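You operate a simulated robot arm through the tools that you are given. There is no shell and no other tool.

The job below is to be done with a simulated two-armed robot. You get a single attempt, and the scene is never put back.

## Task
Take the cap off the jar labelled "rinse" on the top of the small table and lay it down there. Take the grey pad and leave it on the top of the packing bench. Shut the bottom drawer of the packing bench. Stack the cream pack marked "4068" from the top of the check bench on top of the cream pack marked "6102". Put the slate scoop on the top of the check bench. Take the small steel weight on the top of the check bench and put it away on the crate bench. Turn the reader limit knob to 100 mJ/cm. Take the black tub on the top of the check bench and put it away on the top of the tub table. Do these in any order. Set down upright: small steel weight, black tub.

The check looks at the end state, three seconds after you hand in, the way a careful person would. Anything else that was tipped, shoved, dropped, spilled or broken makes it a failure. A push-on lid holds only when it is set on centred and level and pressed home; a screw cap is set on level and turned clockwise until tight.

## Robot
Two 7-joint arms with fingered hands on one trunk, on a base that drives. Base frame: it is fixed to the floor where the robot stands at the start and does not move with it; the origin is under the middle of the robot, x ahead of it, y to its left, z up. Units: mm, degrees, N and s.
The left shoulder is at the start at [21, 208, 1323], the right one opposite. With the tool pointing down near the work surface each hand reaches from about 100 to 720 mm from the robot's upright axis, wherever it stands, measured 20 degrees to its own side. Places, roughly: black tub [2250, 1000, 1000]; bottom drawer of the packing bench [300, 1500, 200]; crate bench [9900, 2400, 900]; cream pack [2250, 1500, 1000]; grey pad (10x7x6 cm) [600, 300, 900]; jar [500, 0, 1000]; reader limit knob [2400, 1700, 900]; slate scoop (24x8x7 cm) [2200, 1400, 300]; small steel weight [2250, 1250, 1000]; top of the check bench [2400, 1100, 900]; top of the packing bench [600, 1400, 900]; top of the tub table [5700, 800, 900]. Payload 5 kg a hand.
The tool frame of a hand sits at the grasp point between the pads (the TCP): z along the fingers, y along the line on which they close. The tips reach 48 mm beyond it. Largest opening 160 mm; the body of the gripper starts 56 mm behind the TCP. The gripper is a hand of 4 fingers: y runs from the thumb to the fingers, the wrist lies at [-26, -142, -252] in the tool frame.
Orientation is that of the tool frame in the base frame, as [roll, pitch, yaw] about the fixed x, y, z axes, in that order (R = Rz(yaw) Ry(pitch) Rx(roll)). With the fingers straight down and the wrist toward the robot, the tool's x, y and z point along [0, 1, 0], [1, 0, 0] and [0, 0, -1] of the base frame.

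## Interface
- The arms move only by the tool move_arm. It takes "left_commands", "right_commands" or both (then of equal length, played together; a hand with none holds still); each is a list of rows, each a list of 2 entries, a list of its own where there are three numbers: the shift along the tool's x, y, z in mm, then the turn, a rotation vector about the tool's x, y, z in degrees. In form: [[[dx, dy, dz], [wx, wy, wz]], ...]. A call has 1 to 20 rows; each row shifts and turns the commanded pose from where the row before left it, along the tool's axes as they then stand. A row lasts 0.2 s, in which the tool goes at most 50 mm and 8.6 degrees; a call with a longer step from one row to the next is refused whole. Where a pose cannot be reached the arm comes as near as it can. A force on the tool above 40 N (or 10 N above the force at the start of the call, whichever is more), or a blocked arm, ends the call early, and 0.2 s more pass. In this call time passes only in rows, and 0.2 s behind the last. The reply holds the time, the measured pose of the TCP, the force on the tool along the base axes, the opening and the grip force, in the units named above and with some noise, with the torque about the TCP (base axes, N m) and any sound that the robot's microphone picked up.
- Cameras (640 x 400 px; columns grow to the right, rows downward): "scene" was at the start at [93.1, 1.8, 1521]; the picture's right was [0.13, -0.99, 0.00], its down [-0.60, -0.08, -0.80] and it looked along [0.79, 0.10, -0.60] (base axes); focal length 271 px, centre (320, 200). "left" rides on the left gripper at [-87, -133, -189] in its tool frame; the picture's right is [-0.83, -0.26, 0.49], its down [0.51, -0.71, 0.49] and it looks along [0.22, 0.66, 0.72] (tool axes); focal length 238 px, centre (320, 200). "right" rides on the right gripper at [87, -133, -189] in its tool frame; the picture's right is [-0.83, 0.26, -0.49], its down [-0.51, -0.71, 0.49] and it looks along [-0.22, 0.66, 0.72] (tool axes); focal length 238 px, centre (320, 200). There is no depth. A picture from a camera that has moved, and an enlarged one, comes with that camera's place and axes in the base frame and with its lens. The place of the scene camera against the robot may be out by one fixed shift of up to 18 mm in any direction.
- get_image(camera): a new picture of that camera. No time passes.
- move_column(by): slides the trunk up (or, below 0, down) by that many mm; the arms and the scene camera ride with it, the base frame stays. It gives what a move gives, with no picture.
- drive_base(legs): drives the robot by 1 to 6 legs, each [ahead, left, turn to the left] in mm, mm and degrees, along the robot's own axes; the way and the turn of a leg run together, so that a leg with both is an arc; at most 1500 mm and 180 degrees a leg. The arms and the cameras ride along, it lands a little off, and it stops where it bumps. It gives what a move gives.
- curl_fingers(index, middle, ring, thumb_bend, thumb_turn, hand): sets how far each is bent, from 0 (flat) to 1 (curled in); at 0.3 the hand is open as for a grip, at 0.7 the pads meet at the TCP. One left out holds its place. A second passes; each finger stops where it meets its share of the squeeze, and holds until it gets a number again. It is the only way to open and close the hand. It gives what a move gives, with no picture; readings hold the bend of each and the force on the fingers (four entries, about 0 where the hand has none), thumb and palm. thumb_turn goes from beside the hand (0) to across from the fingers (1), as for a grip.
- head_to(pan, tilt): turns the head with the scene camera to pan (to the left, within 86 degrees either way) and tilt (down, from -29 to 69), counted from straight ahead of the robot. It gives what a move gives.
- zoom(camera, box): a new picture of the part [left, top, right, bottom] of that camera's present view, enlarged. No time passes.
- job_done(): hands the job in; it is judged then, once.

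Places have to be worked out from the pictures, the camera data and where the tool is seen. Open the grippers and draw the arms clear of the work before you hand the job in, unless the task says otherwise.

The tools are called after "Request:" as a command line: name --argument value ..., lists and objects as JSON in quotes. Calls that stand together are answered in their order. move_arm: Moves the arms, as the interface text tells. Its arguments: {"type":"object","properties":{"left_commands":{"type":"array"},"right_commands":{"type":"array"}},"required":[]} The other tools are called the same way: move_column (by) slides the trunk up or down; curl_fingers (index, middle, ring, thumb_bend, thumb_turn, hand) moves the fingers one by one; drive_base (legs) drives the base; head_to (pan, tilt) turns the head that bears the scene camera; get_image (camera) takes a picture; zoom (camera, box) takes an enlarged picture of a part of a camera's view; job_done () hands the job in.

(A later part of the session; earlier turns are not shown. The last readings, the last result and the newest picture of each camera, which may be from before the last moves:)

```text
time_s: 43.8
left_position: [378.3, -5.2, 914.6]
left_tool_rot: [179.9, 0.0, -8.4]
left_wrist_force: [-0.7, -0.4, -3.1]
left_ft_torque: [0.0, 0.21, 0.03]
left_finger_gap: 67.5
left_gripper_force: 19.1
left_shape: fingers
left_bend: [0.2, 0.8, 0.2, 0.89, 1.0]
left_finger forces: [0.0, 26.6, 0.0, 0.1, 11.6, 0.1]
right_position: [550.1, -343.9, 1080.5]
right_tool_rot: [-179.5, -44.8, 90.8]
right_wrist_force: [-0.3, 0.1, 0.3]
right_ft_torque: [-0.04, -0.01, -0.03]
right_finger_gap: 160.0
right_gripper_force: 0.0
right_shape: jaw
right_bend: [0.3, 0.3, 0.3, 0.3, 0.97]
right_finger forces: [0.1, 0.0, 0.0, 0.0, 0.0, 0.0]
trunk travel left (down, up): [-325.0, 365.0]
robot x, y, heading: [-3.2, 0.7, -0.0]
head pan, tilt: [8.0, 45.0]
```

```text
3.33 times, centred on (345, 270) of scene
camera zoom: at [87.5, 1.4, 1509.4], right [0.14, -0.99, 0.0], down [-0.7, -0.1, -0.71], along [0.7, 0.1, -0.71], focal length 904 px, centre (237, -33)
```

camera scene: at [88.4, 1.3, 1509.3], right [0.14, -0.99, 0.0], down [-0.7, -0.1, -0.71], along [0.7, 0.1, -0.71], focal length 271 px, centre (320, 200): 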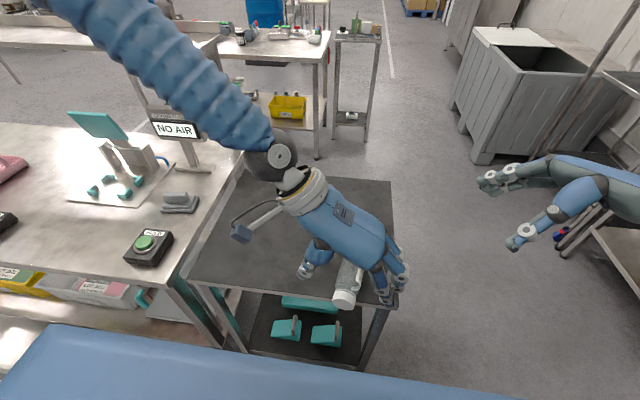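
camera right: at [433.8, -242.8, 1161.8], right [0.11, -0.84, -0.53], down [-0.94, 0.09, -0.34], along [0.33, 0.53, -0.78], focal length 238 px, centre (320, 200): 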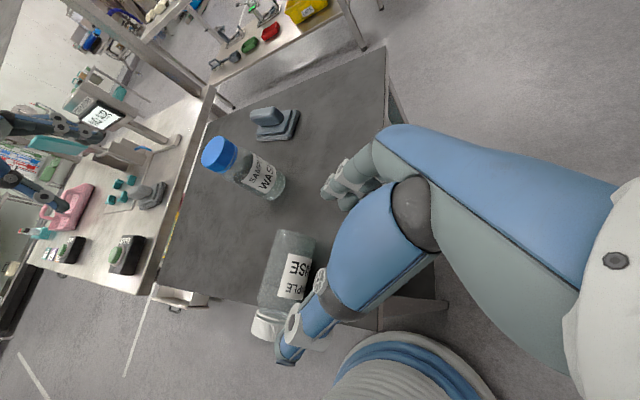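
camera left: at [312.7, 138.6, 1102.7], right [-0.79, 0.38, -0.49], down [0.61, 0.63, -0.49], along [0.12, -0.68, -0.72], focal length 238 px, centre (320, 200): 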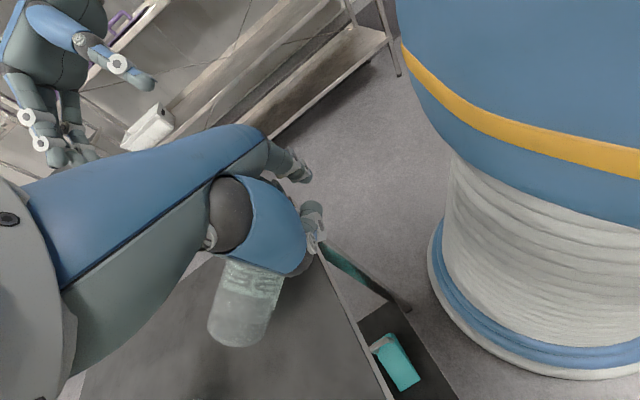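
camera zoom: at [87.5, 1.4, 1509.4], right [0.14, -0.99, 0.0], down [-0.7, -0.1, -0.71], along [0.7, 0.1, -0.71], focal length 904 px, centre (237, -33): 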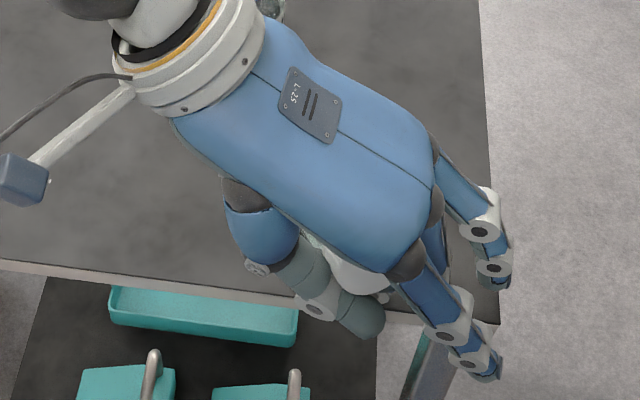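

The cap was squeezed forward out of the pinch and the jar turned on the table. I open the hand and raise it to see the new position.

Request:
curl_fingers --hand "left" --index 0.3 --middle 0.3 --ring 0.3 --thumb_bend 0.3

Request:
move_arm --left_commands '[[[0, 0, -20], [0, 0, 0]], [[0, 0, -40], [0, 0, 0]], [[0, 0, -45], [0, 0, 0]], [[0, 0, -45], [0, 0, 0]], [[0, 45, -20], [0, 0, 0]], [[0, -45, 0], [0, 0, 0]], [[0, -45, 0], [0, 0, 0]], [[0, -45, 0], [0, 0, 0]], [[0, -45, 0], [0, 0, 0]]]'

Request:
get_image --camera "scene"

Request:
get_image --camera "left"

```text
time_s: 44.8
left_position: [378.5, -4.9, 914.2]
left_tool_rot: [180.0, 0.0, -8.4]
left_wrist_force: [-0.4, 0.2, 0.6]
left_ft_torque: [0.02, 0.02, 0.04]
left_finger_gap: 169.9
left_gripper_force: 0.0
left_shape: fingers
left_bend: [0.3, 0.3, 0.3, 0.3, 0.98]
left_finger forces: [0.0, 0.0, 0.0, 0.0, 0.0, 0.0]
right_position: [550.7, -342.7, 1080.4]
right_tool_rot: [-179.4, -44.8, 90.6]
right_wrist_force: [0.3, 0.0, 0.2]
right_ft_torque: [0.01, 0.03, 0.0]
right_finger_gap: 159.9
right_gripper_force: 0.1
right_shape: jaw
right_bend: [0.3, 0.3, 0.3, 0.3, 0.97]
right_finger forces: [0.0, 0.0, 0.0, 0.0, 0.0, 0.0]
trunk travel left (down, up): [-325.0, 365.0]
robot x, y, heading: [2.3, 1.3, -0.3]
head pan, tilt: [8.0, 45.0]
```

```text
time_s: 46.8
left_position: [399.2, 129.0, 1084.7]
left_tool_rot: [179.9, 0.1, -8.7]
left_wrist_force: [-0.3, 0.9, 0.1]
left_ft_torque: [-0.09, -0.02, -0.01]
left_finger_gap: 170.3
left_gripper_force: 0.1
left_shape: fingers
left_bend: [0.3, 0.3, 0.3, 0.3, 0.98]
left_finger forces: [0.0, 0.1, 0.1, 0.0, 0.1, 0.0]
right_position: [549.6, -342.1, 1082.7]
right_tool_rot: [-179.7, -44.8, 90.9]
right_wrist_force: [0.0, 0.9, 0.0]
right_ft_torque: [-0.11, 0.04, -0.04]
right_finger_gap: 160.0
right_gripper_force: 0.1
right_shape: jaw
right_bend: [0.3, 0.3, 0.3, 0.3, 0.97]
right_finger forces: [0.1, 0.1, 0.1, 0.1, 0.0, 0.0]
trunk travel left (down, up): [-325.0, 365.0]
robot x, y, heading: [0.3, -0.4, -0.0]
head pan, tilt: [8.0, 45.0]
```

```text
taken
camera scene: at [87.1, 4.0, 1509.5], right [0.14, -0.99, 0.0], down [-0.7, -0.1, -0.71], along [0.7, 0.1, -0.71], focal length 271 px, centre (320, 200)
```

scene: 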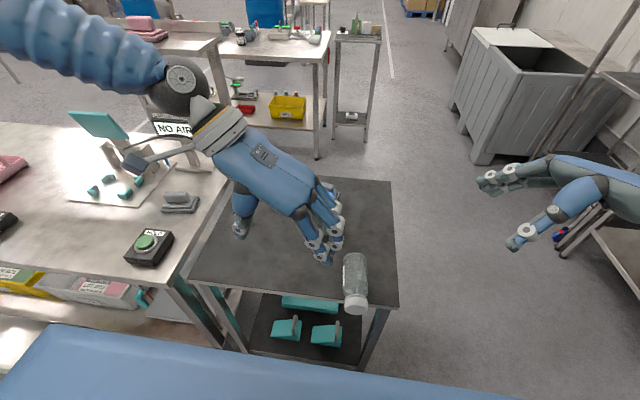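

```text
taken
camera left: at [333.9, 273.7, 1273.2], right [-0.79, 0.38, -0.49], down [0.61, 0.63, -0.49], along [0.12, -0.68, -0.72], focal length 238 px, centre (320, 200)
```

left: 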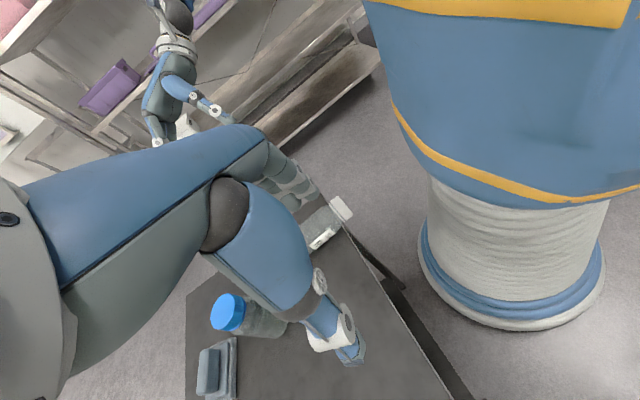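

I zoom to place the lying jar again and check the wash jar.

Request:
zoom --camera "scene" --box '[290, 220, 410, 320]'

Request:
zoom --camera "left" --box '[180, 170, 400, 380]'

Request:
get_image --camera "right"

```text
4.00 times, centred on (350, 270) of scene
camera zoom: at [87.1, 4.0, 1509.5], right [0.14, -0.99, 0.0], down [-0.7, -0.1, -0.71], along [0.7, 0.1, -0.71], focal length 1084 px, centre (200, -80)
```

zoom: 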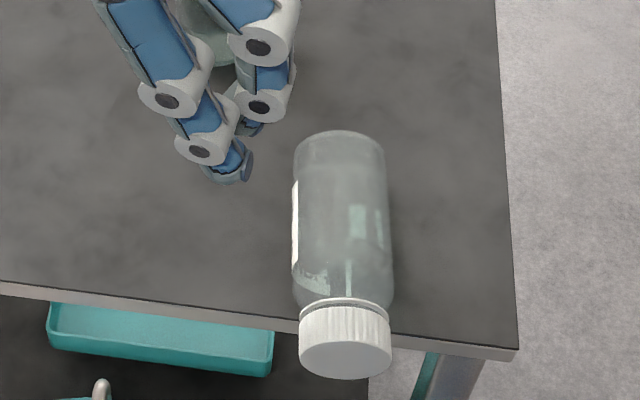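

```text
1.90 times, centred on (290, 275) of left
camera zoom: at [333.9, 273.7, 1273.2], right [-0.79, 0.38, -0.49], down [0.61, 0.63, -0.49], along [0.12, -0.68, -0.72], focal length 454 px, centre (377, 57)
```

zoom: 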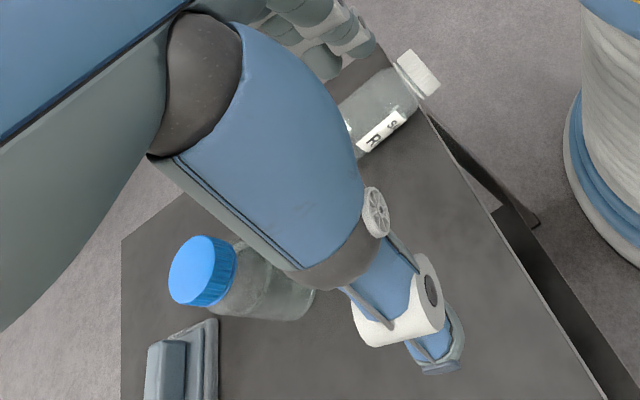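

```text
taken
camera right: at [419.8, -415.4, 1279.4], right [0.28, -0.93, -0.24], down [-0.71, -0.03, -0.7], along [0.65, 0.37, -0.67], focal length 238 px, centre (320, 200)
```

right: 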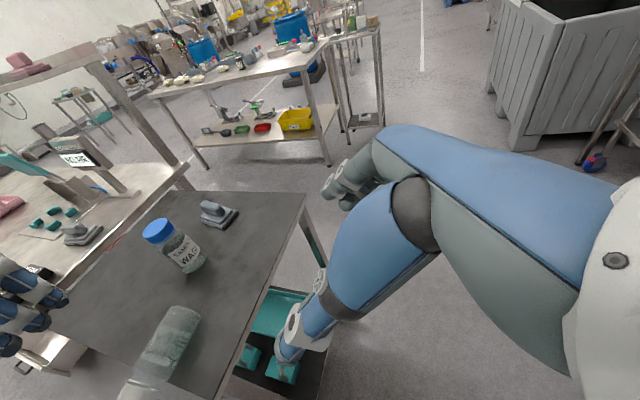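

The wash jar still stands, and the rinse jar lies with its axis from [495, −23] (base) to [368, −31] (cap). New plan: grip its body firmly with the whole left hand tilted forward, lift, and turn it upright actively. First I test the needed forward tilt high in the air.

Request:
move_arm --left_commands '[[[15.4, 32.8, -16.3], [0, 0, 0]], [[15.4, 32.8, -16.3], [0, 0, 0]], [[15.4, 32.8, -16.3], [0, 0, 0]], [[15.4, 32.8, -16.3], [0, 0, 0]], [[0, 0, 0], [0, 0, -6]], [[0, 0, 0], [0, 0, -6]], [[0, 0, 0], [0, 7, 0]], [[0, 0, 0], [0, 7, 0]], [[0, 0, 0], [0, 7, 0]]]'

Request:
get_image --camera "scene"

```text
time_s: 48.8
left_position: [439.2, -12.1, 1148.8]
left_tool_rot: [-179.9, -21.2, 3.4]
left_wrist_force: [-0.4, 0.0, 1.0]
left_ft_torque: [0.09, -0.09, 0.02]
left_finger_gap: 170.4
left_gripper_force: 0.0
left_shape: fingers
left_bend: [0.3, 0.3, 0.3, 0.3, 0.98]
left_finger forces: [0.1, 0.0, 0.0, 0.1, 0.0, 0.1]
right_position: [548.8, -346.0, 1080.6]
right_tool_rot: [-179.8, -44.9, 90.9]
right_wrist_force: [-0.4, -0.7, 0.6]
right_ft_torque: [0.04, -0.07, -0.05]
right_finger_gap: 160.1
right_gripper_force: 0.0
right_shape: jaw
right_bend: [0.3, 0.3, 0.3, 0.3, 0.97]
right_finger forces: [0.0, 0.0, 0.0, 0.1, 0.0, 0.1]
trunk travel left (down, up): [-325.0, 365.0]
robot x, y, heading: [-3.8, 1.4, 0.1]
head pan, tilt: [8.0, 45.0]
```

```text
taken
camera scene: at [85.8, -0.4, 1509.6], right [0.14, -0.99, 0.0], down [-0.7, -0.1, -0.71], along [0.7, 0.1, -0.71], focal length 271 px, centre (320, 200)
```

scene: 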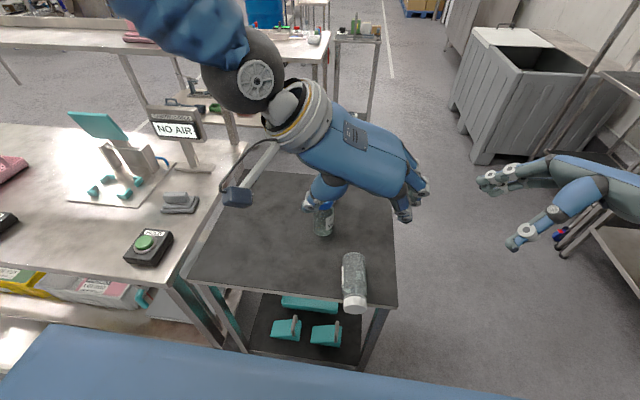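

The forward tilt works so far (21°). I add 14° more.

Request:
move_arm --left_commands '[[[0, 0, 0], [0, 7, 0]], [[0, 0, 0], [0, 7, 0]]]'

Request:
get_image --camera "left"

```text
time_s: 49.4
left_position: [441.7, -11.0, 1149.4]
left_tool_rot: [180.0, -35.2, 3.5]
left_wrist_force: [0.0, -1.1, 0.8]
left_ft_torque: [0.05, 0.02, 0.0]
left_finger_gap: 170.3
left_gripper_force: 0.0
left_shape: fingers
left_bend: [0.3, 0.3, 0.3, 0.3, 0.98]
left_finger forces: [0.0, 0.0, 0.0, 0.0, 0.1, 0.0]
right_position: [549.5, -344.2, 1080.9]
right_tool_rot: [-179.7, -44.8, 90.9]
right_wrist_force: [-0.2, 0.0, -0.3]
right_ft_torque: [0.04, 0.0, 0.01]
right_finger_gap: 160.0
right_gripper_force: 0.0
right_shape: jaw
right_bend: [0.3, 0.3, 0.3, 0.3, 0.97]
right_finger forces: [0.1, 0.0, 0.0, 0.0, 0.0, 0.0]
trunk travel left (down, up): [-325.0, 365.0]
robot x, y, heading: [-3.7, 2.2, -0.0]
head pan, tilt: [8.0, 45.0]
```

```text
taken
camera left: at [253.8, 110.5, 1253.7], right [-0.42, 0.23, -0.88], down [0.65, 0.75, -0.11], along [0.63, -0.62, -0.47], focal length 238 px, centre (320, 200)
```

left: 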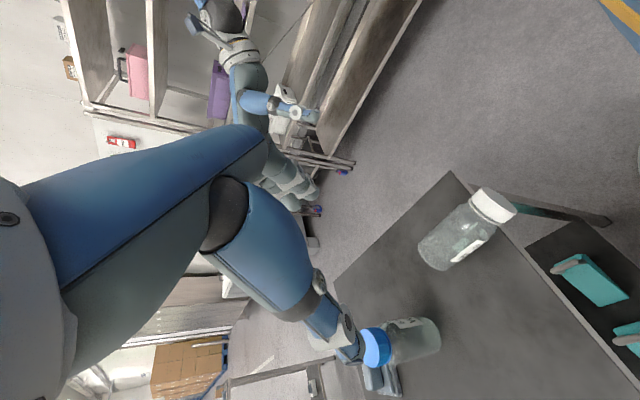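

The 35° forward tilt is reachable. Before gripping I test the final pose in the air: level again, turn back to the usual yaw, then tilt toward the right.

Request:
move_arm --left_commands '[[[0, 0, 0], [0, -7, 0]], [[0, 0, 0], [0, -7, 0]], [[0, 0, 0], [0, -7, 0]], [[0, 0, 0], [0, -7, 0]], [[0, 0, 0], [0, -7, 0]], [[0, 0, 0], [0, 0, -8]], [[0, 0, 0], [0, 0, -8]], [[0, 0, 0], [0, 0, -8]], [[0, 0, 0], [0, 0, -8]], [[0, 0, 0], [0, 0, -8]], [[0, 0, 0], [0, 0, -8]], [[0, 0, 0], [0, 0, -8]], [[0, 0, 0], [0, 0, -8]], [[0, 0, 0], [0, 0, -8]], [[0, 0, 0], [0, 0, -8]]]'

Request:
move_arm --left_commands '[[[10, 0, 0], [0, -8, 0]], [[10, 0, 0], [0, -8, 0]], [[10, 0, 0], [0, -8, 0]], [[10, 0, 0], [0, -8, 0]]]'

Request:
get_image --camera "scene"

```text
time_s: 52.6
left_position: [443.3, -14.5, 1150.5]
left_tool_rot: [179.4, 0.2, 80.4]
left_wrist_force: [-0.4, -0.5, -0.2]
left_ft_torque: [0.0, 0.03, 0.03]
left_finger_gap: 170.4
left_gripper_force: 0.0
left_shape: fingers
left_bend: [0.3, 0.3, 0.3, 0.3, 0.97]
left_finger forces: [0.1, 0.1, 0.0, 0.0, 0.1, 0.1]
left hand out of reach, approached as far as the arm can: row 14
right_position: [550.5, -344.8, 1081.6]
right_tool_rot: [-179.5, -44.8, 90.8]
right_wrist_force: [0.2, -0.2, 0.1]
right_ft_torque: [0.02, -0.06, -0.01]
right_finger_gap: 160.0
right_gripper_force: 0.2
right_shape: jaw
right_bend: [0.3, 0.3, 0.3, 0.3, 0.97]
right_finger forces: [0.0, 0.0, 0.0, 0.1, 0.1, 0.1]
trunk travel left (down, up): [-325.0, 365.0]
robot x, y, heading: [-2.3, -0.6, 0.1]
head pan, tilt: [8.0, 45.0]
```

```text
time_s: 53.6
left_position: [460.8, 25.6, 1140.3]
left_tool_rot: [179.6, 32.6, 80.4]
left_wrist_force: [1.2, 2.3, -0.1]
left_ft_torque: [-0.17, 0.07, -0.07]
left_finger_gap: 170.3
left_gripper_force: 0.0
left_shape: fingers
left_bend: [0.3, 0.3, 0.3, 0.3, 0.97]
left_finger forces: [0.0, 0.0, 0.0, 0.1, 0.0, 0.0]
left hand out of reach, approached as far as the arm can: row 4
right_position: [552.4, -339.4, 1080.7]
right_tool_rot: [-179.7, -44.5, 91.0]
right_wrist_force: [1.2, 1.6, 0.0]
right_ft_torque: [-0.22, 0.1, 0.05]
right_finger_gap: 160.3
right_gripper_force: 0.1
right_shape: jaw
right_bend: [0.3, 0.3, 0.3, 0.3, 0.97]
right_finger forces: [0.0, 0.0, 0.1, 0.1, 0.0, 0.0]
trunk travel left (down, up): [-325.0, 365.0]
robot x, y, heading: [1.9, 2.4, -0.1]
head pan, tilt: [8.0, 45.0]
```

```text
taken
camera scene: at [89.2, 5.4, 1509.2], right [0.14, -0.99, 0.0], down [-0.7, -0.1, -0.71], along [0.7, 0.1, -0.71], focal length 271 px, centre (320, 200)
```

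scene: 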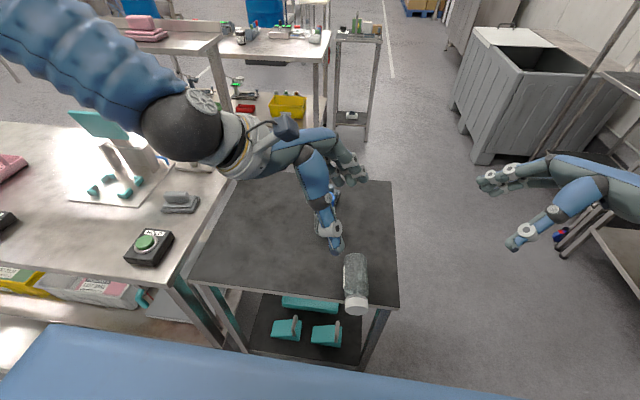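

At this yaw the tilt limit comes early. I test a smaller yaw (about 40°) in the air instead.

Request:
move_arm --left_commands '[[[0, 0, 0], [0, 8, 0]], [[0, 0, 0], [0, 8, 0]], [[0, 0, 0], [0, 8, 0]], [[0, 0, 0], [0, 8, 0]], [[0, 0, 0], [0, 0, 8]], [[0, 0, 0], [0, 0, 8]], [[0, 0, 0], [0, 0, 8]], [[0, 0, 0], [0, 0, 8]], [[0, 0, 0], [0, 0, 8]], [[0, 0, 0], [0, -8, 0]], [[0, 0, 0], [0, -8, 0]], [[0, 0, 0], [0, -8, 0]], [[0, 0, 0], [0, -8, 0]]]'

Request:
get_image --camera "scene"

```text
time_s: 56.4
left_position: [461.1, 23.6, 1140.9]
left_tool_rot: [179.1, 32.1, 40.2]
left_wrist_force: [1.2, 1.0, 0.0]
left_ft_torque: [-0.05, 0.05, -0.03]
left_finger_gap: 170.1
left_gripper_force: 0.0
left_shape: fingers
left_bend: [0.3, 0.3, 0.3, 0.3, 0.97]
left_finger forces: [0.0, 0.1, 0.0, 0.0, 0.0, 0.0]
right_position: [550.7, -342.5, 1081.5]
right_tool_rot: [-179.6, -44.8, 90.8]
right_wrist_force: [0.4, -0.1, -0.6]
right_ft_torque: [-0.08, 0.01, 0.04]
right_finger_gap: 159.8
right_gripper_force: 0.1
right_shape: jaw
right_bend: [0.3, 0.3, 0.3, 0.3, 0.97]
right_finger forces: [0.0, 0.0, 0.1, 0.0, 0.1, 0.1]
trunk travel left (down, up): [-325.0, 365.0]
robot x, y, heading: [-0.1, 0.9, -0.1]
head pan, tilt: [8.0, 45.0]
```

```text
taken
camera scene: at [88.5, 2.9, 1509.3], right [0.14, -0.99, 0.0], down [-0.7, -0.1, -0.71], along [0.7, 0.1, -0.71], focal length 271 px, centre (320, 200)
```

scene: 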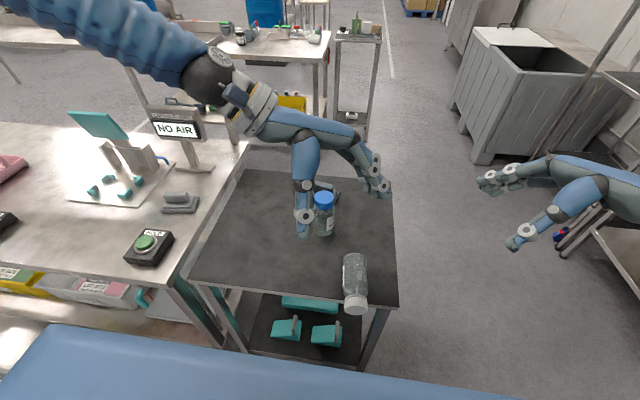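

That tilt (32°) is fine at yaw 40°. I raise the hand for safety and tilt further.

Request:
move_arm --left_commands '[[[-21, 0, -34], [0, 0, 0]], [[-21, 0, -34], [0, 0, 0]], [[0, 0, 0], [0, -7, 0]], [[0, 0, 0], [0, -7, 0]]]'

Request:
move_arm --left_commands '[[[0, 0, 0], [0, -7, 0]]]'

Request:
get_image --camera "scene"

```text
time_s: 57.4
left_position: [458.7, 23.4, 1225.0]
left_tool_rot: [179.0, 46.0, 39.9]
left_wrist_force: [-0.5, -0.8, -0.8]
left_ft_torque: [0.02, -0.06, 0.03]
left_finger_gap: 169.9
left_gripper_force: 0.0
left_shape: fingers
left_bend: [0.3, 0.3, 0.3, 0.3, 0.97]
left_finger forces: [0.1, 0.0, 0.1, 0.1, 0.0, 0.0]
right_position: [550.4, -342.9, 1080.8]
right_tool_rot: [-179.6, -44.9, 90.8]
right_wrist_force: [-0.2, 0.3, 1.4]
right_ft_torque: [-0.01, 0.02, -0.03]
right_finger_gap: 160.1
right_gripper_force: 0.0
right_shape: jaw
right_bend: [0.3, 0.3, 0.3, 0.3, 0.97]
right_finger forces: [0.1, 0.0, 0.0, 0.1, 0.1, 0.1]
trunk travel left (down, up): [-325.0, 365.0]
robot x, y, heading: [5.0, -0.1, -0.2]
head pan, tilt: [8.0, 45.0]
```

```text
time_s: 57.8
left_position: [461.8, 26.0, 1223.3]
left_tool_rot: [178.7, 53.1, 39.7]
left_wrist_force: [2.2, 1.0, 0.3]
left_ft_torque: [-0.08, 0.05, -0.01]
left_finger_gap: 170.5
left_gripper_force: 0.1
left_shape: fingers
left_bend: [0.3, 0.3, 0.3, 0.3, 0.97]
left_finger forces: [0.1, 0.0, 0.0, 0.0, 0.0, 0.1]
right_position: [552.2, -342.1, 1081.3]
right_tool_rot: [-179.6, -44.7, 90.8]
right_wrist_force: [1.3, 1.4, -0.4]
right_ft_torque: [-0.11, 0.09, 0.06]
right_finger_gap: 159.7
right_gripper_force: 0.1
right_shape: jaw
right_bend: [0.3, 0.3, 0.3, 0.3, 0.97]
right_finger forces: [0.0, 0.1, 0.1, 0.0, 0.0, 0.0]
trunk travel left (down, up): [-325.0, 365.0]
robot x, y, heading: [-0.6, 4.0, 0.2]
head pan, tilt: [8.0, 45.0]
```

```text
taken
camera scene: at [89.6, 3.9, 1509.2], right [0.14, -0.99, 0.0], down [-0.7, -0.1, -0.71], along [0.7, 0.1, -0.71], focal length 271 px, centre (320, 200)
```

scene: 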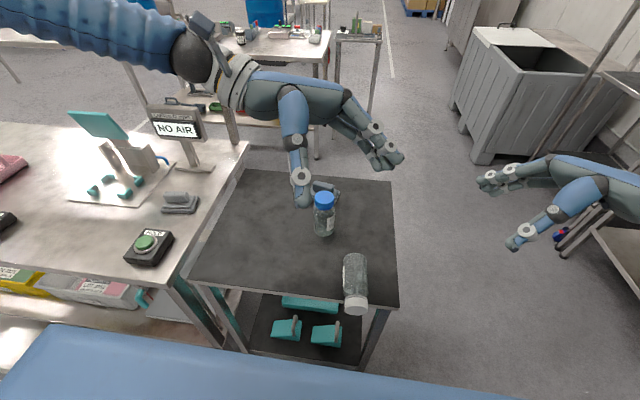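

Tilt 53° works at this yaw without trouble. I probe further in single small steps.

Request:
move_arm --left_commands '[[[0, 0, 0], [0, -7, 0]]]'

Request:
move_arm --left_commands '[[[0, 0, 0], [0, -6, 0]]]'

Request:
move_arm --left_commands '[[[0, 0, 0], [0, -6, 0]]]'

```text
time_s: 58.2
left_position: [460.7, 27.1, 1221.7]
left_tool_rot: [178.6, 60.1, 39.5]
left_wrist_force: [1.8, 2.2, 1.1]
left_ft_torque: [-0.09, 0.07, -0.05]
left_finger_gap: 170.2
left_gripper_force: 0.0
left_shape: fingers
left_bend: [0.3, 0.3, 0.3, 0.3, 0.97]
left_finger forces: [0.0, 0.0, 0.1, 0.1, 0.0, 0.1]
right_position: [552.3, -342.2, 1079.7]
right_tool_rot: [-179.6, -44.8, 91.0]
right_wrist_force: [0.6, 0.5, 0.3]
right_ft_torque: [-0.11, 0.1, 0.08]
right_finger_gap: 159.9
right_gripper_force: 0.1
right_shape: jaw
right_bend: [0.3, 0.3, 0.3, 0.3, 0.97]
right_finger forces: [0.1, 0.1, 0.0, 0.0, 0.0, 0.0]
trunk travel left (down, up): [-325.0, 365.0]
robot x, y, heading: [-0.8, -2.0, 0.2]
head pan, tilt: [8.0, 45.0]
```

```text
time_s: 58.6
left_position: [461.1, 24.5, 1222.1]
left_tool_rot: [178.3, 66.1, 39.2]
left_wrist_force: [2.0, 1.2, 1.1]
left_ft_torque: [-0.06, 0.05, -0.01]
left_finger_gap: 170.4
left_gripper_force: 0.0
left_shape: fingers
left_bend: [0.3, 0.3, 0.3, 0.3, 0.97]
left_finger forces: [0.0, 0.1, 0.0, 0.0, 0.1, 0.0]
right_position: [554.1, -343.1, 1079.8]
right_tool_rot: [-179.5, -44.6, 90.9]
right_wrist_force: [1.7, 1.2, 0.1]
right_ft_torque: [-0.06, 0.11, 0.1]
right_finger_gap: 160.0
right_gripper_force: 0.1
right_shape: jaw
right_bend: [0.3, 0.3, 0.3, 0.3, 0.97]
right_finger forces: [0.1, 0.0, 0.0, 0.0, 0.1, 0.0]
trunk travel left (down, up): [-325.0, 365.0]
robot x, y, heading: [-2.3, 0.4, -0.1]
head pan, tilt: [8.0, 45.0]
```

```text
time_s: 59.0
left_position: [461.8, 24.9, 1222.9]
left_tool_rot: [177.8, 72.0, 38.5]
left_wrist_force: [2.0, -0.1, -0.3]
left_ft_torque: [-0.01, 0.01, -0.08]
left_finger_gap: 170.3
left_gripper_force: 0.0
left_shape: fingers
left_bend: [0.3, 0.3, 0.3, 0.3, 0.97]
left_finger forces: [0.1, 0.0, 0.0, 0.0, 0.0, 0.1]
right_position: [552.1, -342.4, 1080.2]
right_tool_rot: [-179.5, -44.8, 90.8]
right_wrist_force: [0.6, -0.4, 0.3]
right_ft_torque: [0.01, 0.05, 0.06]
right_finger_gap: 159.9
right_gripper_force: 0.2
right_shape: jaw
right_bend: [0.3, 0.3, 0.3, 0.3, 0.97]
right_finger forces: [0.1, 0.1, 0.0, 0.1, 0.0, 0.0]
trunk travel left (down, up): [-325.0, 365.0]
robot x, y, heading: [2.2, 1.4, -0.2]
head pan, tilt: [8.0, 45.0]
```

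A tilt of 72° is reachable at yaw ~40°, so I can turn the jar fully upright with the left hand. I go back to the gripping orientation: untilt, yaw to about 4°, then 25° forward tilt.

Request:
move_arm --left_commands '[[[0, 0, 0], [0, 8, 0]], [[0, 0, 0], [0, 8, 0]], [[0, 0, 0], [0, 8, 0]], [[0, 0, 0], [0, 8, 0]], [[0, 0, 0], [0, 8, 0]], [[0, 0, 0], [0, 8, 0]], [[0, 0, 0], [0, 8, 0]], [[0, 0, 0], [0, 8, 0]], [[0, 0, 0], [0, 8, 0]], [[0, 0, 0], [0, 0, 7]], [[0, 0, 0], [0, 0, 7]], [[0, 0, 0], [0, 0, 7]], [[0, 0, 0], [0, 0, 7]], [[0, 0, 0], [0, 0, 7]], [[0, 0, 0], [0, 8.2, 0]], [[0, 0, 0], [0, 8.2, 0]], [[0, 0, 0], [0, 8.2, 0]]]'

Request:
get_image --camera "left"

```text
time_s: 62.6
left_position: [457.0, 20.5, 1224.8]
left_tool_rot: [179.5, -25.4, 5.8]
left_wrist_force: [0.1, -1.8, 1.4]
left_ft_torque: [0.13, -0.08, 0.06]
left_finger_gap: 170.4
left_gripper_force: 0.0
left_shape: fingers
left_bend: [0.3, 0.3, 0.3, 0.3, 0.97]
left_finger forces: [0.0, 0.0, 0.1, 0.0, 0.0, 0.0]
right_position: [548.8, -345.8, 1080.8]
right_tool_rot: [-179.7, -44.9, 90.9]
right_wrist_force: [-0.6, -0.4, 1.1]
right_ft_torque: [0.05, -0.12, -0.09]
right_finger_gap: 159.9
right_gripper_force: 0.1
right_shape: jaw
right_bend: [0.3, 0.3, 0.3, 0.3, 0.97]
right_finger forces: [0.1, 0.1, 0.0, 0.0, 0.1, 0.1]
trunk travel left (down, up): [-325.0, 365.0]
robot x, y, heading: [-0.7, 0.9, 0.1]
head pan, tilt: [8.0, 45.0]
```

```text
taken
camera left: at [286.5, 137.9, 1356.5], right [-0.57, 0.2, -0.8], down [0.6, 0.77, -0.23], along [0.57, -0.61, -0.55], focal length 238 px, centre (320, 200)
```

left: 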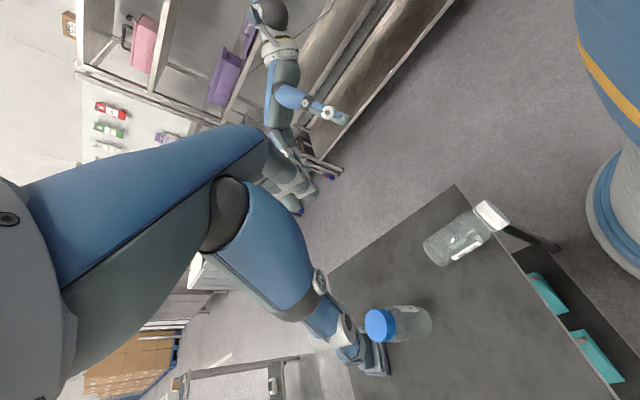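

I zoom on the jar from this pose for its exact axis.

Request:
zoom --camera "left" --box '[400, 180, 540, 290]'

Request:
zoom --camera "scene" --box '[290, 220, 410, 320]'

```text
3.64 times, centred on (470, 235) of left
camera zoom: at [286.5, 137.9, 1356.5], right [-0.57, 0.2, -0.8], down [0.6, 0.77, -0.23], along [0.57, -0.61, -0.55], focal length 867 px, centre (-226, 73)
```

zoom: 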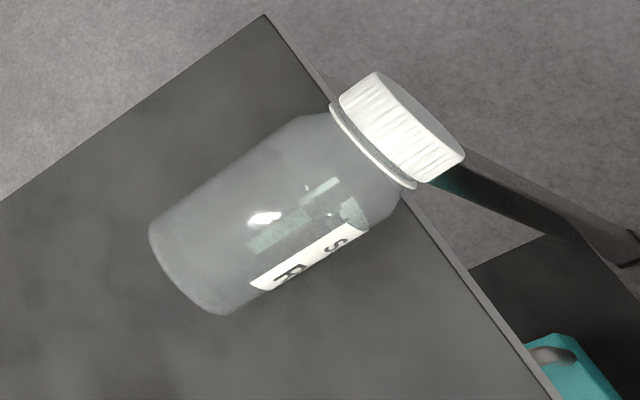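

```text
4.00 times, centred on (350, 270) of scene
camera zoom: at [85.2, -0.4, 1509.6], right [0.14, -0.99, 0.0], down [-0.7, -0.1, -0.71], along [0.7, 0.1, -0.71], focal length 1084 px, centre (200, -80)
```

zoom: 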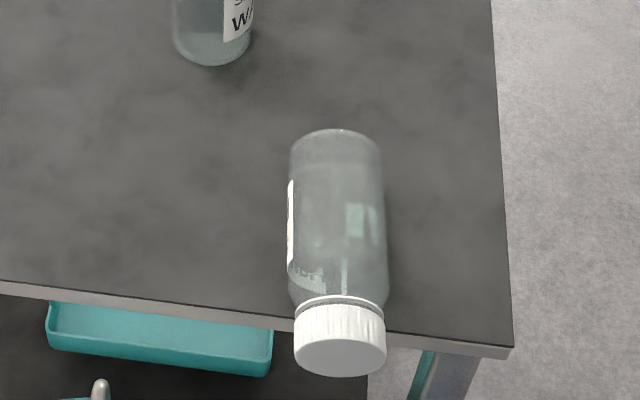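

Axis confirmed: base [493, −22], cap [367, −31]. I move down diagonally to straddle the body at about 58 mm from its base.

Request:
move_arm --left_commands '[[[-20.2, 5.4, 31.1], [0, 0, 1.7]], [[-20.2, 5.4, 31.1], [0, 0, 0]], [[-20.2, 5.4, 31.1], [0, 0, 0]], [[-20.2, 5.4, 31.1], [0, 0, 0]], [[-20.2, 5.4, 31.1], [0, 0, 0]], [[-20.2, 5.4, 31.1], [0, 0, 0]], [[-20.2, 5.4, 31.1], [0, 0, 0]]]'

Request:
get_image --camera "left"

Request:
zoom --camera "scene" --box '[250, 200, 420, 330]'

```text
time_s: 64.2
left_position: [429.0, -17.0, 967.5]
left_tool_rot: [-179.9, -25.1, 4.1]
left_wrist_force: [1.0, 0.2, 0.3]
left_ft_torque: [0.04, 0.11, 0.0]
left_finger_gap: 170.4
left_gripper_force: 0.0
left_shape: fingers
left_bend: [0.3, 0.3, 0.3, 0.3, 0.97]
left_finger forces: [0.0, 0.0, 0.1, 0.0, 0.1, 0.1]
right_position: [551.2, -344.9, 1080.5]
right_tool_rot: [-179.5, -44.8, 90.7]
right_wrist_force: [-0.1, -0.1, -0.3]
right_ft_torque: [0.01, 0.02, 0.04]
right_finger_gap: 160.0
right_gripper_force: 0.0
right_shape: jaw
right_bend: [0.3, 0.3, 0.3, 0.3, 0.97]
right_finger forces: [0.0, 0.0, 0.0, 0.1, 0.0, 0.0]
trunk travel left (down, up): [-325.0, 365.0]
robot x, y, heading: [-1.2, -3.0, 0.1]
head pan, tilt: [8.0, 45.0]
```

```text
taken
camera left: at [262.8, 104.3, 1101.8], right [-0.57, 0.22, -0.79], down [0.61, 0.76, -0.23], along [0.55, -0.62, -0.56], focal length 238 px, centre (320, 200)
```

left: 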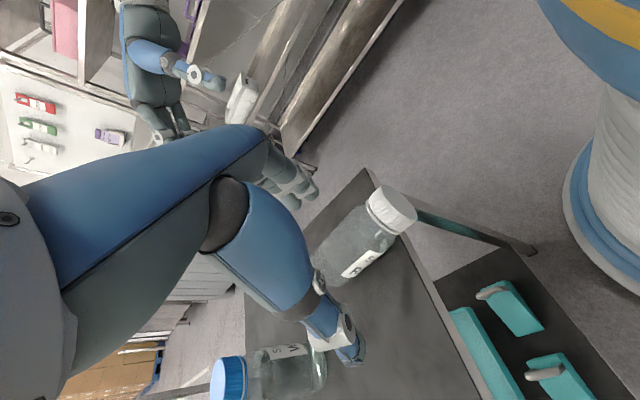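

```text
3.08 times, centred on (335, 265) of scene
camera zoom: at [88.5, 0.7, 1509.3], right [0.14, -0.99, 0.0], down [-0.7, -0.1, -0.71], along [0.7, 0.1, -0.71], focal length 834 px, centre (274, 0)
```

zoom: 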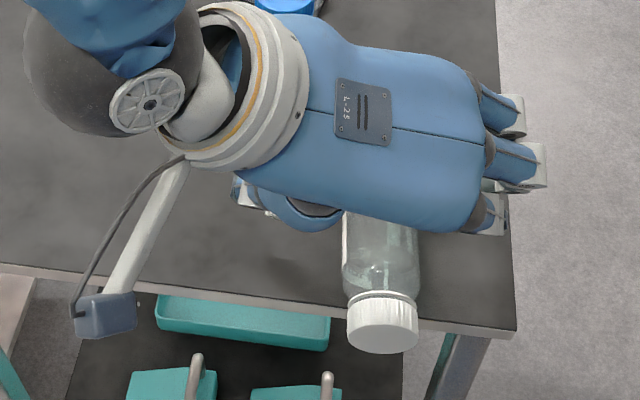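

The hand is over the body. I descend the last 45 mm.

Request:
move_arm --left_commands '[[[-9, 3.3, 12.5], [0, 0, 0]], [[-9, 3.3, 12.5], [0, 0, 0]], [[-6, 2.2, 8.3], [0, 0, 0]], [[-3, 1.1, 4.2], [0, 0, 0]]]'

Request:
get_image --camera "left"

Request:
zoom --camera "scene" --box '[250, 200, 420, 330]'

```text
time_s: 65.2
left_position: [419.0, -26.3, 920.9]
left_tool_rot: [-179.8, -25.1, 4.0]
left_wrist_force: [-0.3, -0.1, 0.8]
left_ft_torque: [-0.02, -0.03, 0.0]
left_finger_gap: 170.0
left_gripper_force: 0.2
left_shape: fingers
left_bend: [0.3, 0.3, 0.3, 0.3, 0.97]
left_finger forces: [0.0, 0.0, 0.1, 0.0, 0.1, 0.0]
right_position: [550.5, -344.2, 1080.3]
right_tool_rot: [-179.7, -44.9, 90.9]
right_wrist_force: [0.3, -0.7, 0.7]
right_ft_torque: [0.0, 0.0, -0.03]
right_finger_gap: 160.2
right_gripper_force: 0.1
right_shape: jaw
right_bend: [0.3, 0.3, 0.3, 0.3, 0.97]
right_finger forces: [0.0, 0.1, 0.0, 0.1, 0.0, 0.0]
trunk travel left (down, up): [-325.0, 365.0]
robot x, y, heading: [0.3, -0.9, -0.1]
head pan, tilt: [8.0, 45.0]
```

```text
taken
camera left: at [252.1, 93.9, 1055.4], right [-0.57, 0.22, -0.79], down [0.61, 0.76, -0.23], along [0.55, -0.62, -0.56], focal length 238 px, centre (320, 200)
```

left: 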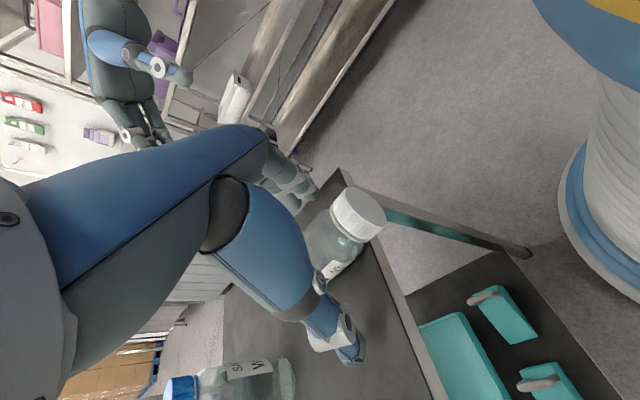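

```text
3.08 times, centred on (335, 265) of scene
camera zoom: at [87.3, 1.3, 1509.5], right [0.14, -0.99, 0.0], down [-0.7, -0.1, -0.71], along [0.7, 0.1, -0.71], focal length 834 px, centre (274, 0)
```

zoom: 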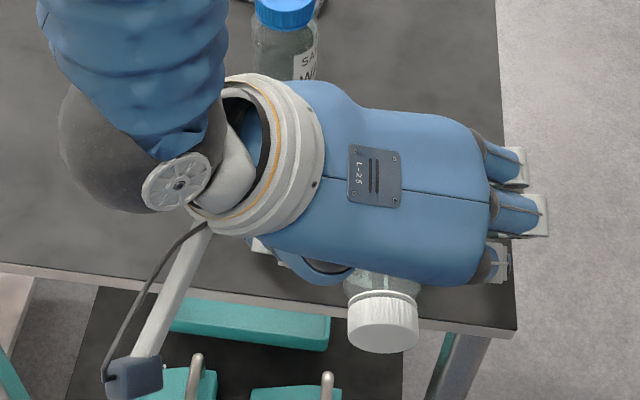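

Positioned around the body with no contact. I close all fingers on the jar.

Request:
curl_fingers --hand "left" --index 0.65 --middle 0.65 --ring 0.65 --thumb_bend 0.65 --thumb_turn 1.0

Request:
get_image --camera "left"

Request:
zoom --camera "scene" --box '[250, 200, 420, 330]'

```text
time_s: 66.2
left_position: [419.0, -26.7, 921.9]
left_tool_rot: [-179.8, -25.0, 4.0]
left_wrist_force: [0.6, -2.3, 0.4]
left_ft_torque: [-0.15, -0.13, -0.12]
left_finger_gap: 63.7
left_gripper_force: 19.8
left_shape: fingers
left_bend: [0.59, 0.6, 0.63, 0.57, 1.0]
left_finger forces: [8.4, 9.6, 2.4, 0.0, 18.5, 0.0]
right_position: [550.8, -344.1, 1080.2]
right_tool_rot: [-179.6, -44.8, 90.8]
right_wrist_force: [-0.3, -0.3, 1.1]
right_ft_torque: [0.02, -0.01, -0.03]
right_finger_gap: 160.0
right_gripper_force: 0.2
right_shape: jaw
right_bend: [0.3, 0.3, 0.3, 0.3, 0.97]
right_finger forces: [0.1, 0.0, 0.0, 0.0, 0.1, 0.1]
trunk travel left (down, up): [-325.0, 365.0]
robot x, y, heading: [-2.3, 0.6, 0.0]
head pan, tilt: [8.0, 45.0]
```

```text
taken
camera left: at [252.1, 93.7, 1055.5], right [-0.57, 0.22, -0.79], down [0.61, 0.76, -0.23], along [0.55, -0.62, -0.56], focal length 238 px, centre (320, 200)
```

left: 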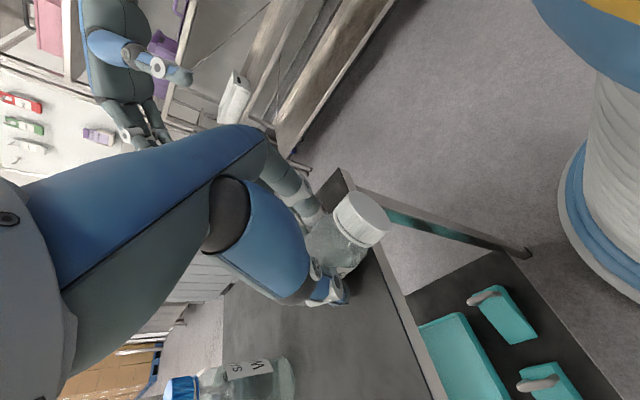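

```text
3.08 times, centred on (335, 265) of scene
camera zoom: at [87.6, 1.1, 1509.4], right [0.14, -0.99, 0.0], down [-0.7, -0.1, -0.71], along [0.7, 0.1, -0.71], focal length 834 px, centre (274, 0)
```

zoom: 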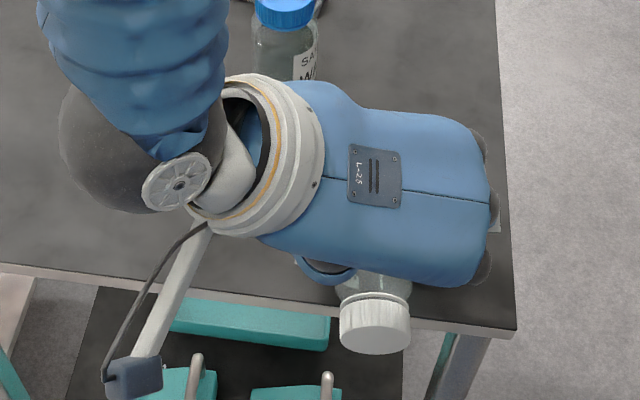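

All four digits hold the body (gap 64 mm, 20 N). I lift it 40 mm and check that it hangs firmly.

Request:
move_arm --left_commands '[[[4.2, 0, -9], [0, 0, 0]], [[6.4, 0, -13.6], [0, 0, 0]], [[8.5, 0, -18], [0, 0, 0]]]'

Request:
get_image --camera "left"

Request:
zoom --camera "scene" --box '[250, 200, 420, 330]'

```text
time_s: 67.0
left_position: [418.0, -29.3, 965.0]
left_tool_rot: [-179.6, -25.1, 3.9]
left_wrist_force: [-0.5, 0.8, -2.4]
left_ft_torque: [0.01, -0.02, -0.01]
left_finger_gap: 63.5
left_gripper_force: 18.6
left_shape: fingers
left_bend: [0.59, 0.61, 0.64, 0.57, 1.0]
left_finger forces: [8.4, 8.5, 1.6, 0.0, 18.7, 0.0]
right_position: [550.1, -342.9, 1081.4]
right_tool_rot: [-179.7, -44.7, 90.8]
right_wrist_force: [-0.7, -0.1, 0.6]
right_ft_torque: [0.02, -0.04, -0.04]
right_finger_gap: 159.8
right_gripper_force: 0.1
right_shape: jaw
right_bend: [0.3, 0.3, 0.3, 0.3, 0.97]
right_finger forces: [0.0, 0.2, 0.0, 0.0, 0.1, 0.0]
trunk travel left (down, up): [-325.0, 365.0]
robot x, y, heading: [2.6, -1.6, -0.1]
head pan, tilt: [8.0, 45.0]
```

```text
taken
camera left: at [250.3, 91.8, 1099.6], right [-0.57, 0.22, -0.79], down [0.61, 0.76, -0.23], along [0.55, -0.62, -0.57], focal length 238 px, centre (320, 200)
```

left: 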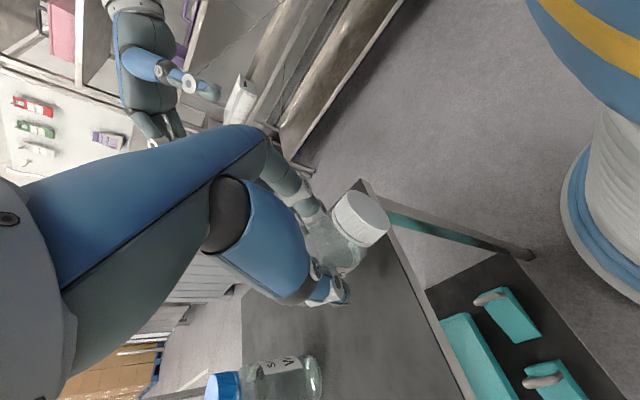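

```text
3.08 times, centred on (335, 265) of scene
camera zoom: at [86.7, 1.2, 1509.5], right [0.14, -0.99, 0.0], down [-0.7, -0.1, -0.71], along [0.7, 0.1, -0.71], focal length 834 px, centre (274, 0)
```

zoom: 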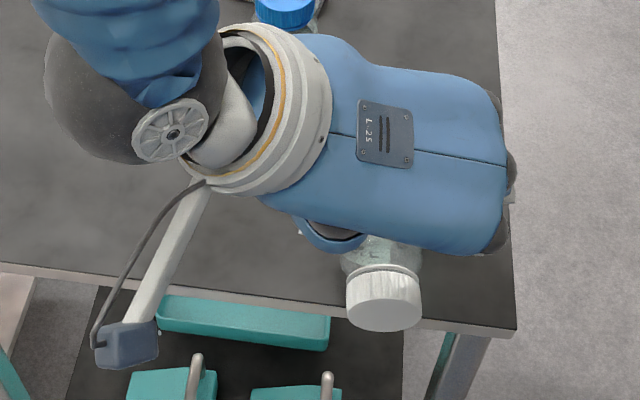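

The jar is held rigidly (about 2.5 N). I raise it to a safe height and then turn it: untilt, yaw left about 36°, then tilt to bring the cap up.

Request:
move_arm --left_commands '[[[19, 0, -40.7], [0, 0, 0]], [[19, 0, -40.7], [0, 0, 0]], [[19, 0, -40.7], [0, 0, 0]], [[19, 0, -40.7], [0, 0, 0]], [[0, 0, 0], [0, -8, 0]], [[0, 0, 0], [0, -8, 0]], [[0, 0, 0], [0, -8, 0]], [[0, 0, 0], [0, 0, -7.2]], [[0, 0, 0], [0, 0, -7.2]], [[0, 0, 0], [0, 0, -7.2]], [[0, 0, 0], [0, 0, -7.2]], [[0, 0, 0], [0, 0, -7.2]]]'

Request:
get_image --camera "scene"

```text
time_s: 69.6
left_position: [419.2, -28.3, 1144.6]
left_tool_rot: [179.5, -1.2, 40.3]
left_wrist_force: [-0.1, -0.7, -0.9]
left_ft_torque: [0.01, -0.04, 0.02]
left_finger_gap: 63.5
left_gripper_force: 17.7
left_shape: fingers
left_bend: [0.6, 0.61, 0.64, 0.57, 1.0]
left_finger forces: [8.1, 8.3, 1.4, 0.0, 17.9, 0.0]
right_position: [550.9, -344.8, 1081.6]
right_tool_rot: [-179.6, -44.8, 90.8]
right_wrist_force: [-0.7, 0.1, -0.5]
right_ft_torque: [0.04, -0.03, -0.04]
right_finger_gap: 160.0
right_gripper_force: 0.1
right_shape: jaw
right_bend: [0.3, 0.3, 0.3, 0.3, 0.97]
right_finger forces: [0.0, 0.0, 0.1, 0.1, 0.0, 0.0]
trunk travel left (down, up): [-325.0, 365.0]
robot x, y, heading: [-0.5, 0.0, 0.1]
head pan, tilt: [8.0, 45.0]
```

```text
taken
camera scene: at [86.8, 0.4, 1509.5], right [0.14, -0.99, 0.0], down [-0.7, -0.1, -0.71], along [0.7, 0.1, -0.71], focal length 271 px, centre (320, 200)
```

scene: 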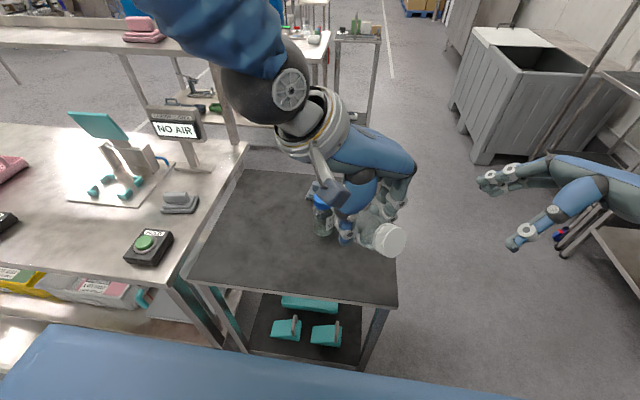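

Now I shift it left to about [450, 145] where there is room, and start tilting the cap upward.

Request:
move_arm --left_commands '[[[33.4, -27.4, 0], [0, 0, 0]], [[33.4, -27.4, 0], [0, 0, 0]], [[33.4, -27.4, 0], [0, 0, 0]], [[33.4, -27.4, 0], [0, 0, 0]], [[0, 0, 0], [0, -8, 0]], [[0, 0, 0], [0, -8, 0]], [[0, 0, 0], [0, -8, 0]], [[0, 0, 0], [0, -8, 0]]]'

Request:
get_image --camera "scene"

```text
time_s: 71.4
left_position: [450.9, 143.4, 1143.9]
left_tool_rot: [179.5, 31.1, 39.8]
left_wrist_force: [0.4, 0.9, -2.4]
left_ft_torque: [-0.03, 0.02, 0.03]
left_finger_gap: 63.2
left_gripper_force: 18.1
left_shape: fingers
left_bend: [0.6, 0.61, 0.64, 0.57, 1.0]
left_finger forces: [8.0, 8.2, 1.5, 0.0, 17.8, 0.0]
right_position: [551.0, -342.7, 1081.2]
right_tool_rot: [-179.6, -44.8, 90.8]
right_wrist_force: [0.9, 1.2, 0.2]
right_ft_torque: [-0.1, 0.03, 0.04]
right_finger_gap: 160.1
right_gripper_force: 0.0
right_shape: jaw
right_bend: [0.3, 0.3, 0.3, 0.3, 0.97]
right_finger forces: [0.0, 0.0, 0.0, 0.0, 0.0, 0.0]
trunk travel left (down, up): [-325.0, 365.0]
robot x, y, heading: [1.2, -1.2, -0.4]
head pan, tilt: [8.0, 45.0]
```

```text
taken
camera scene: at [88.5, 2.9, 1509.3], right [0.14, -0.99, 0.0], down [-0.7, -0.1, -0.71], along [0.7, 0.1, -0.71], focal length 271 px, centre (320, 200)
```

scene: 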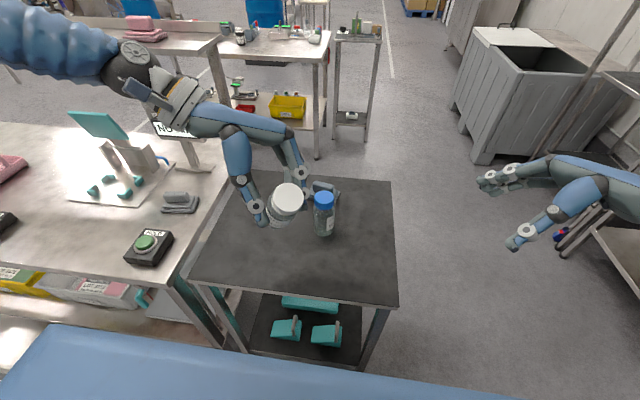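

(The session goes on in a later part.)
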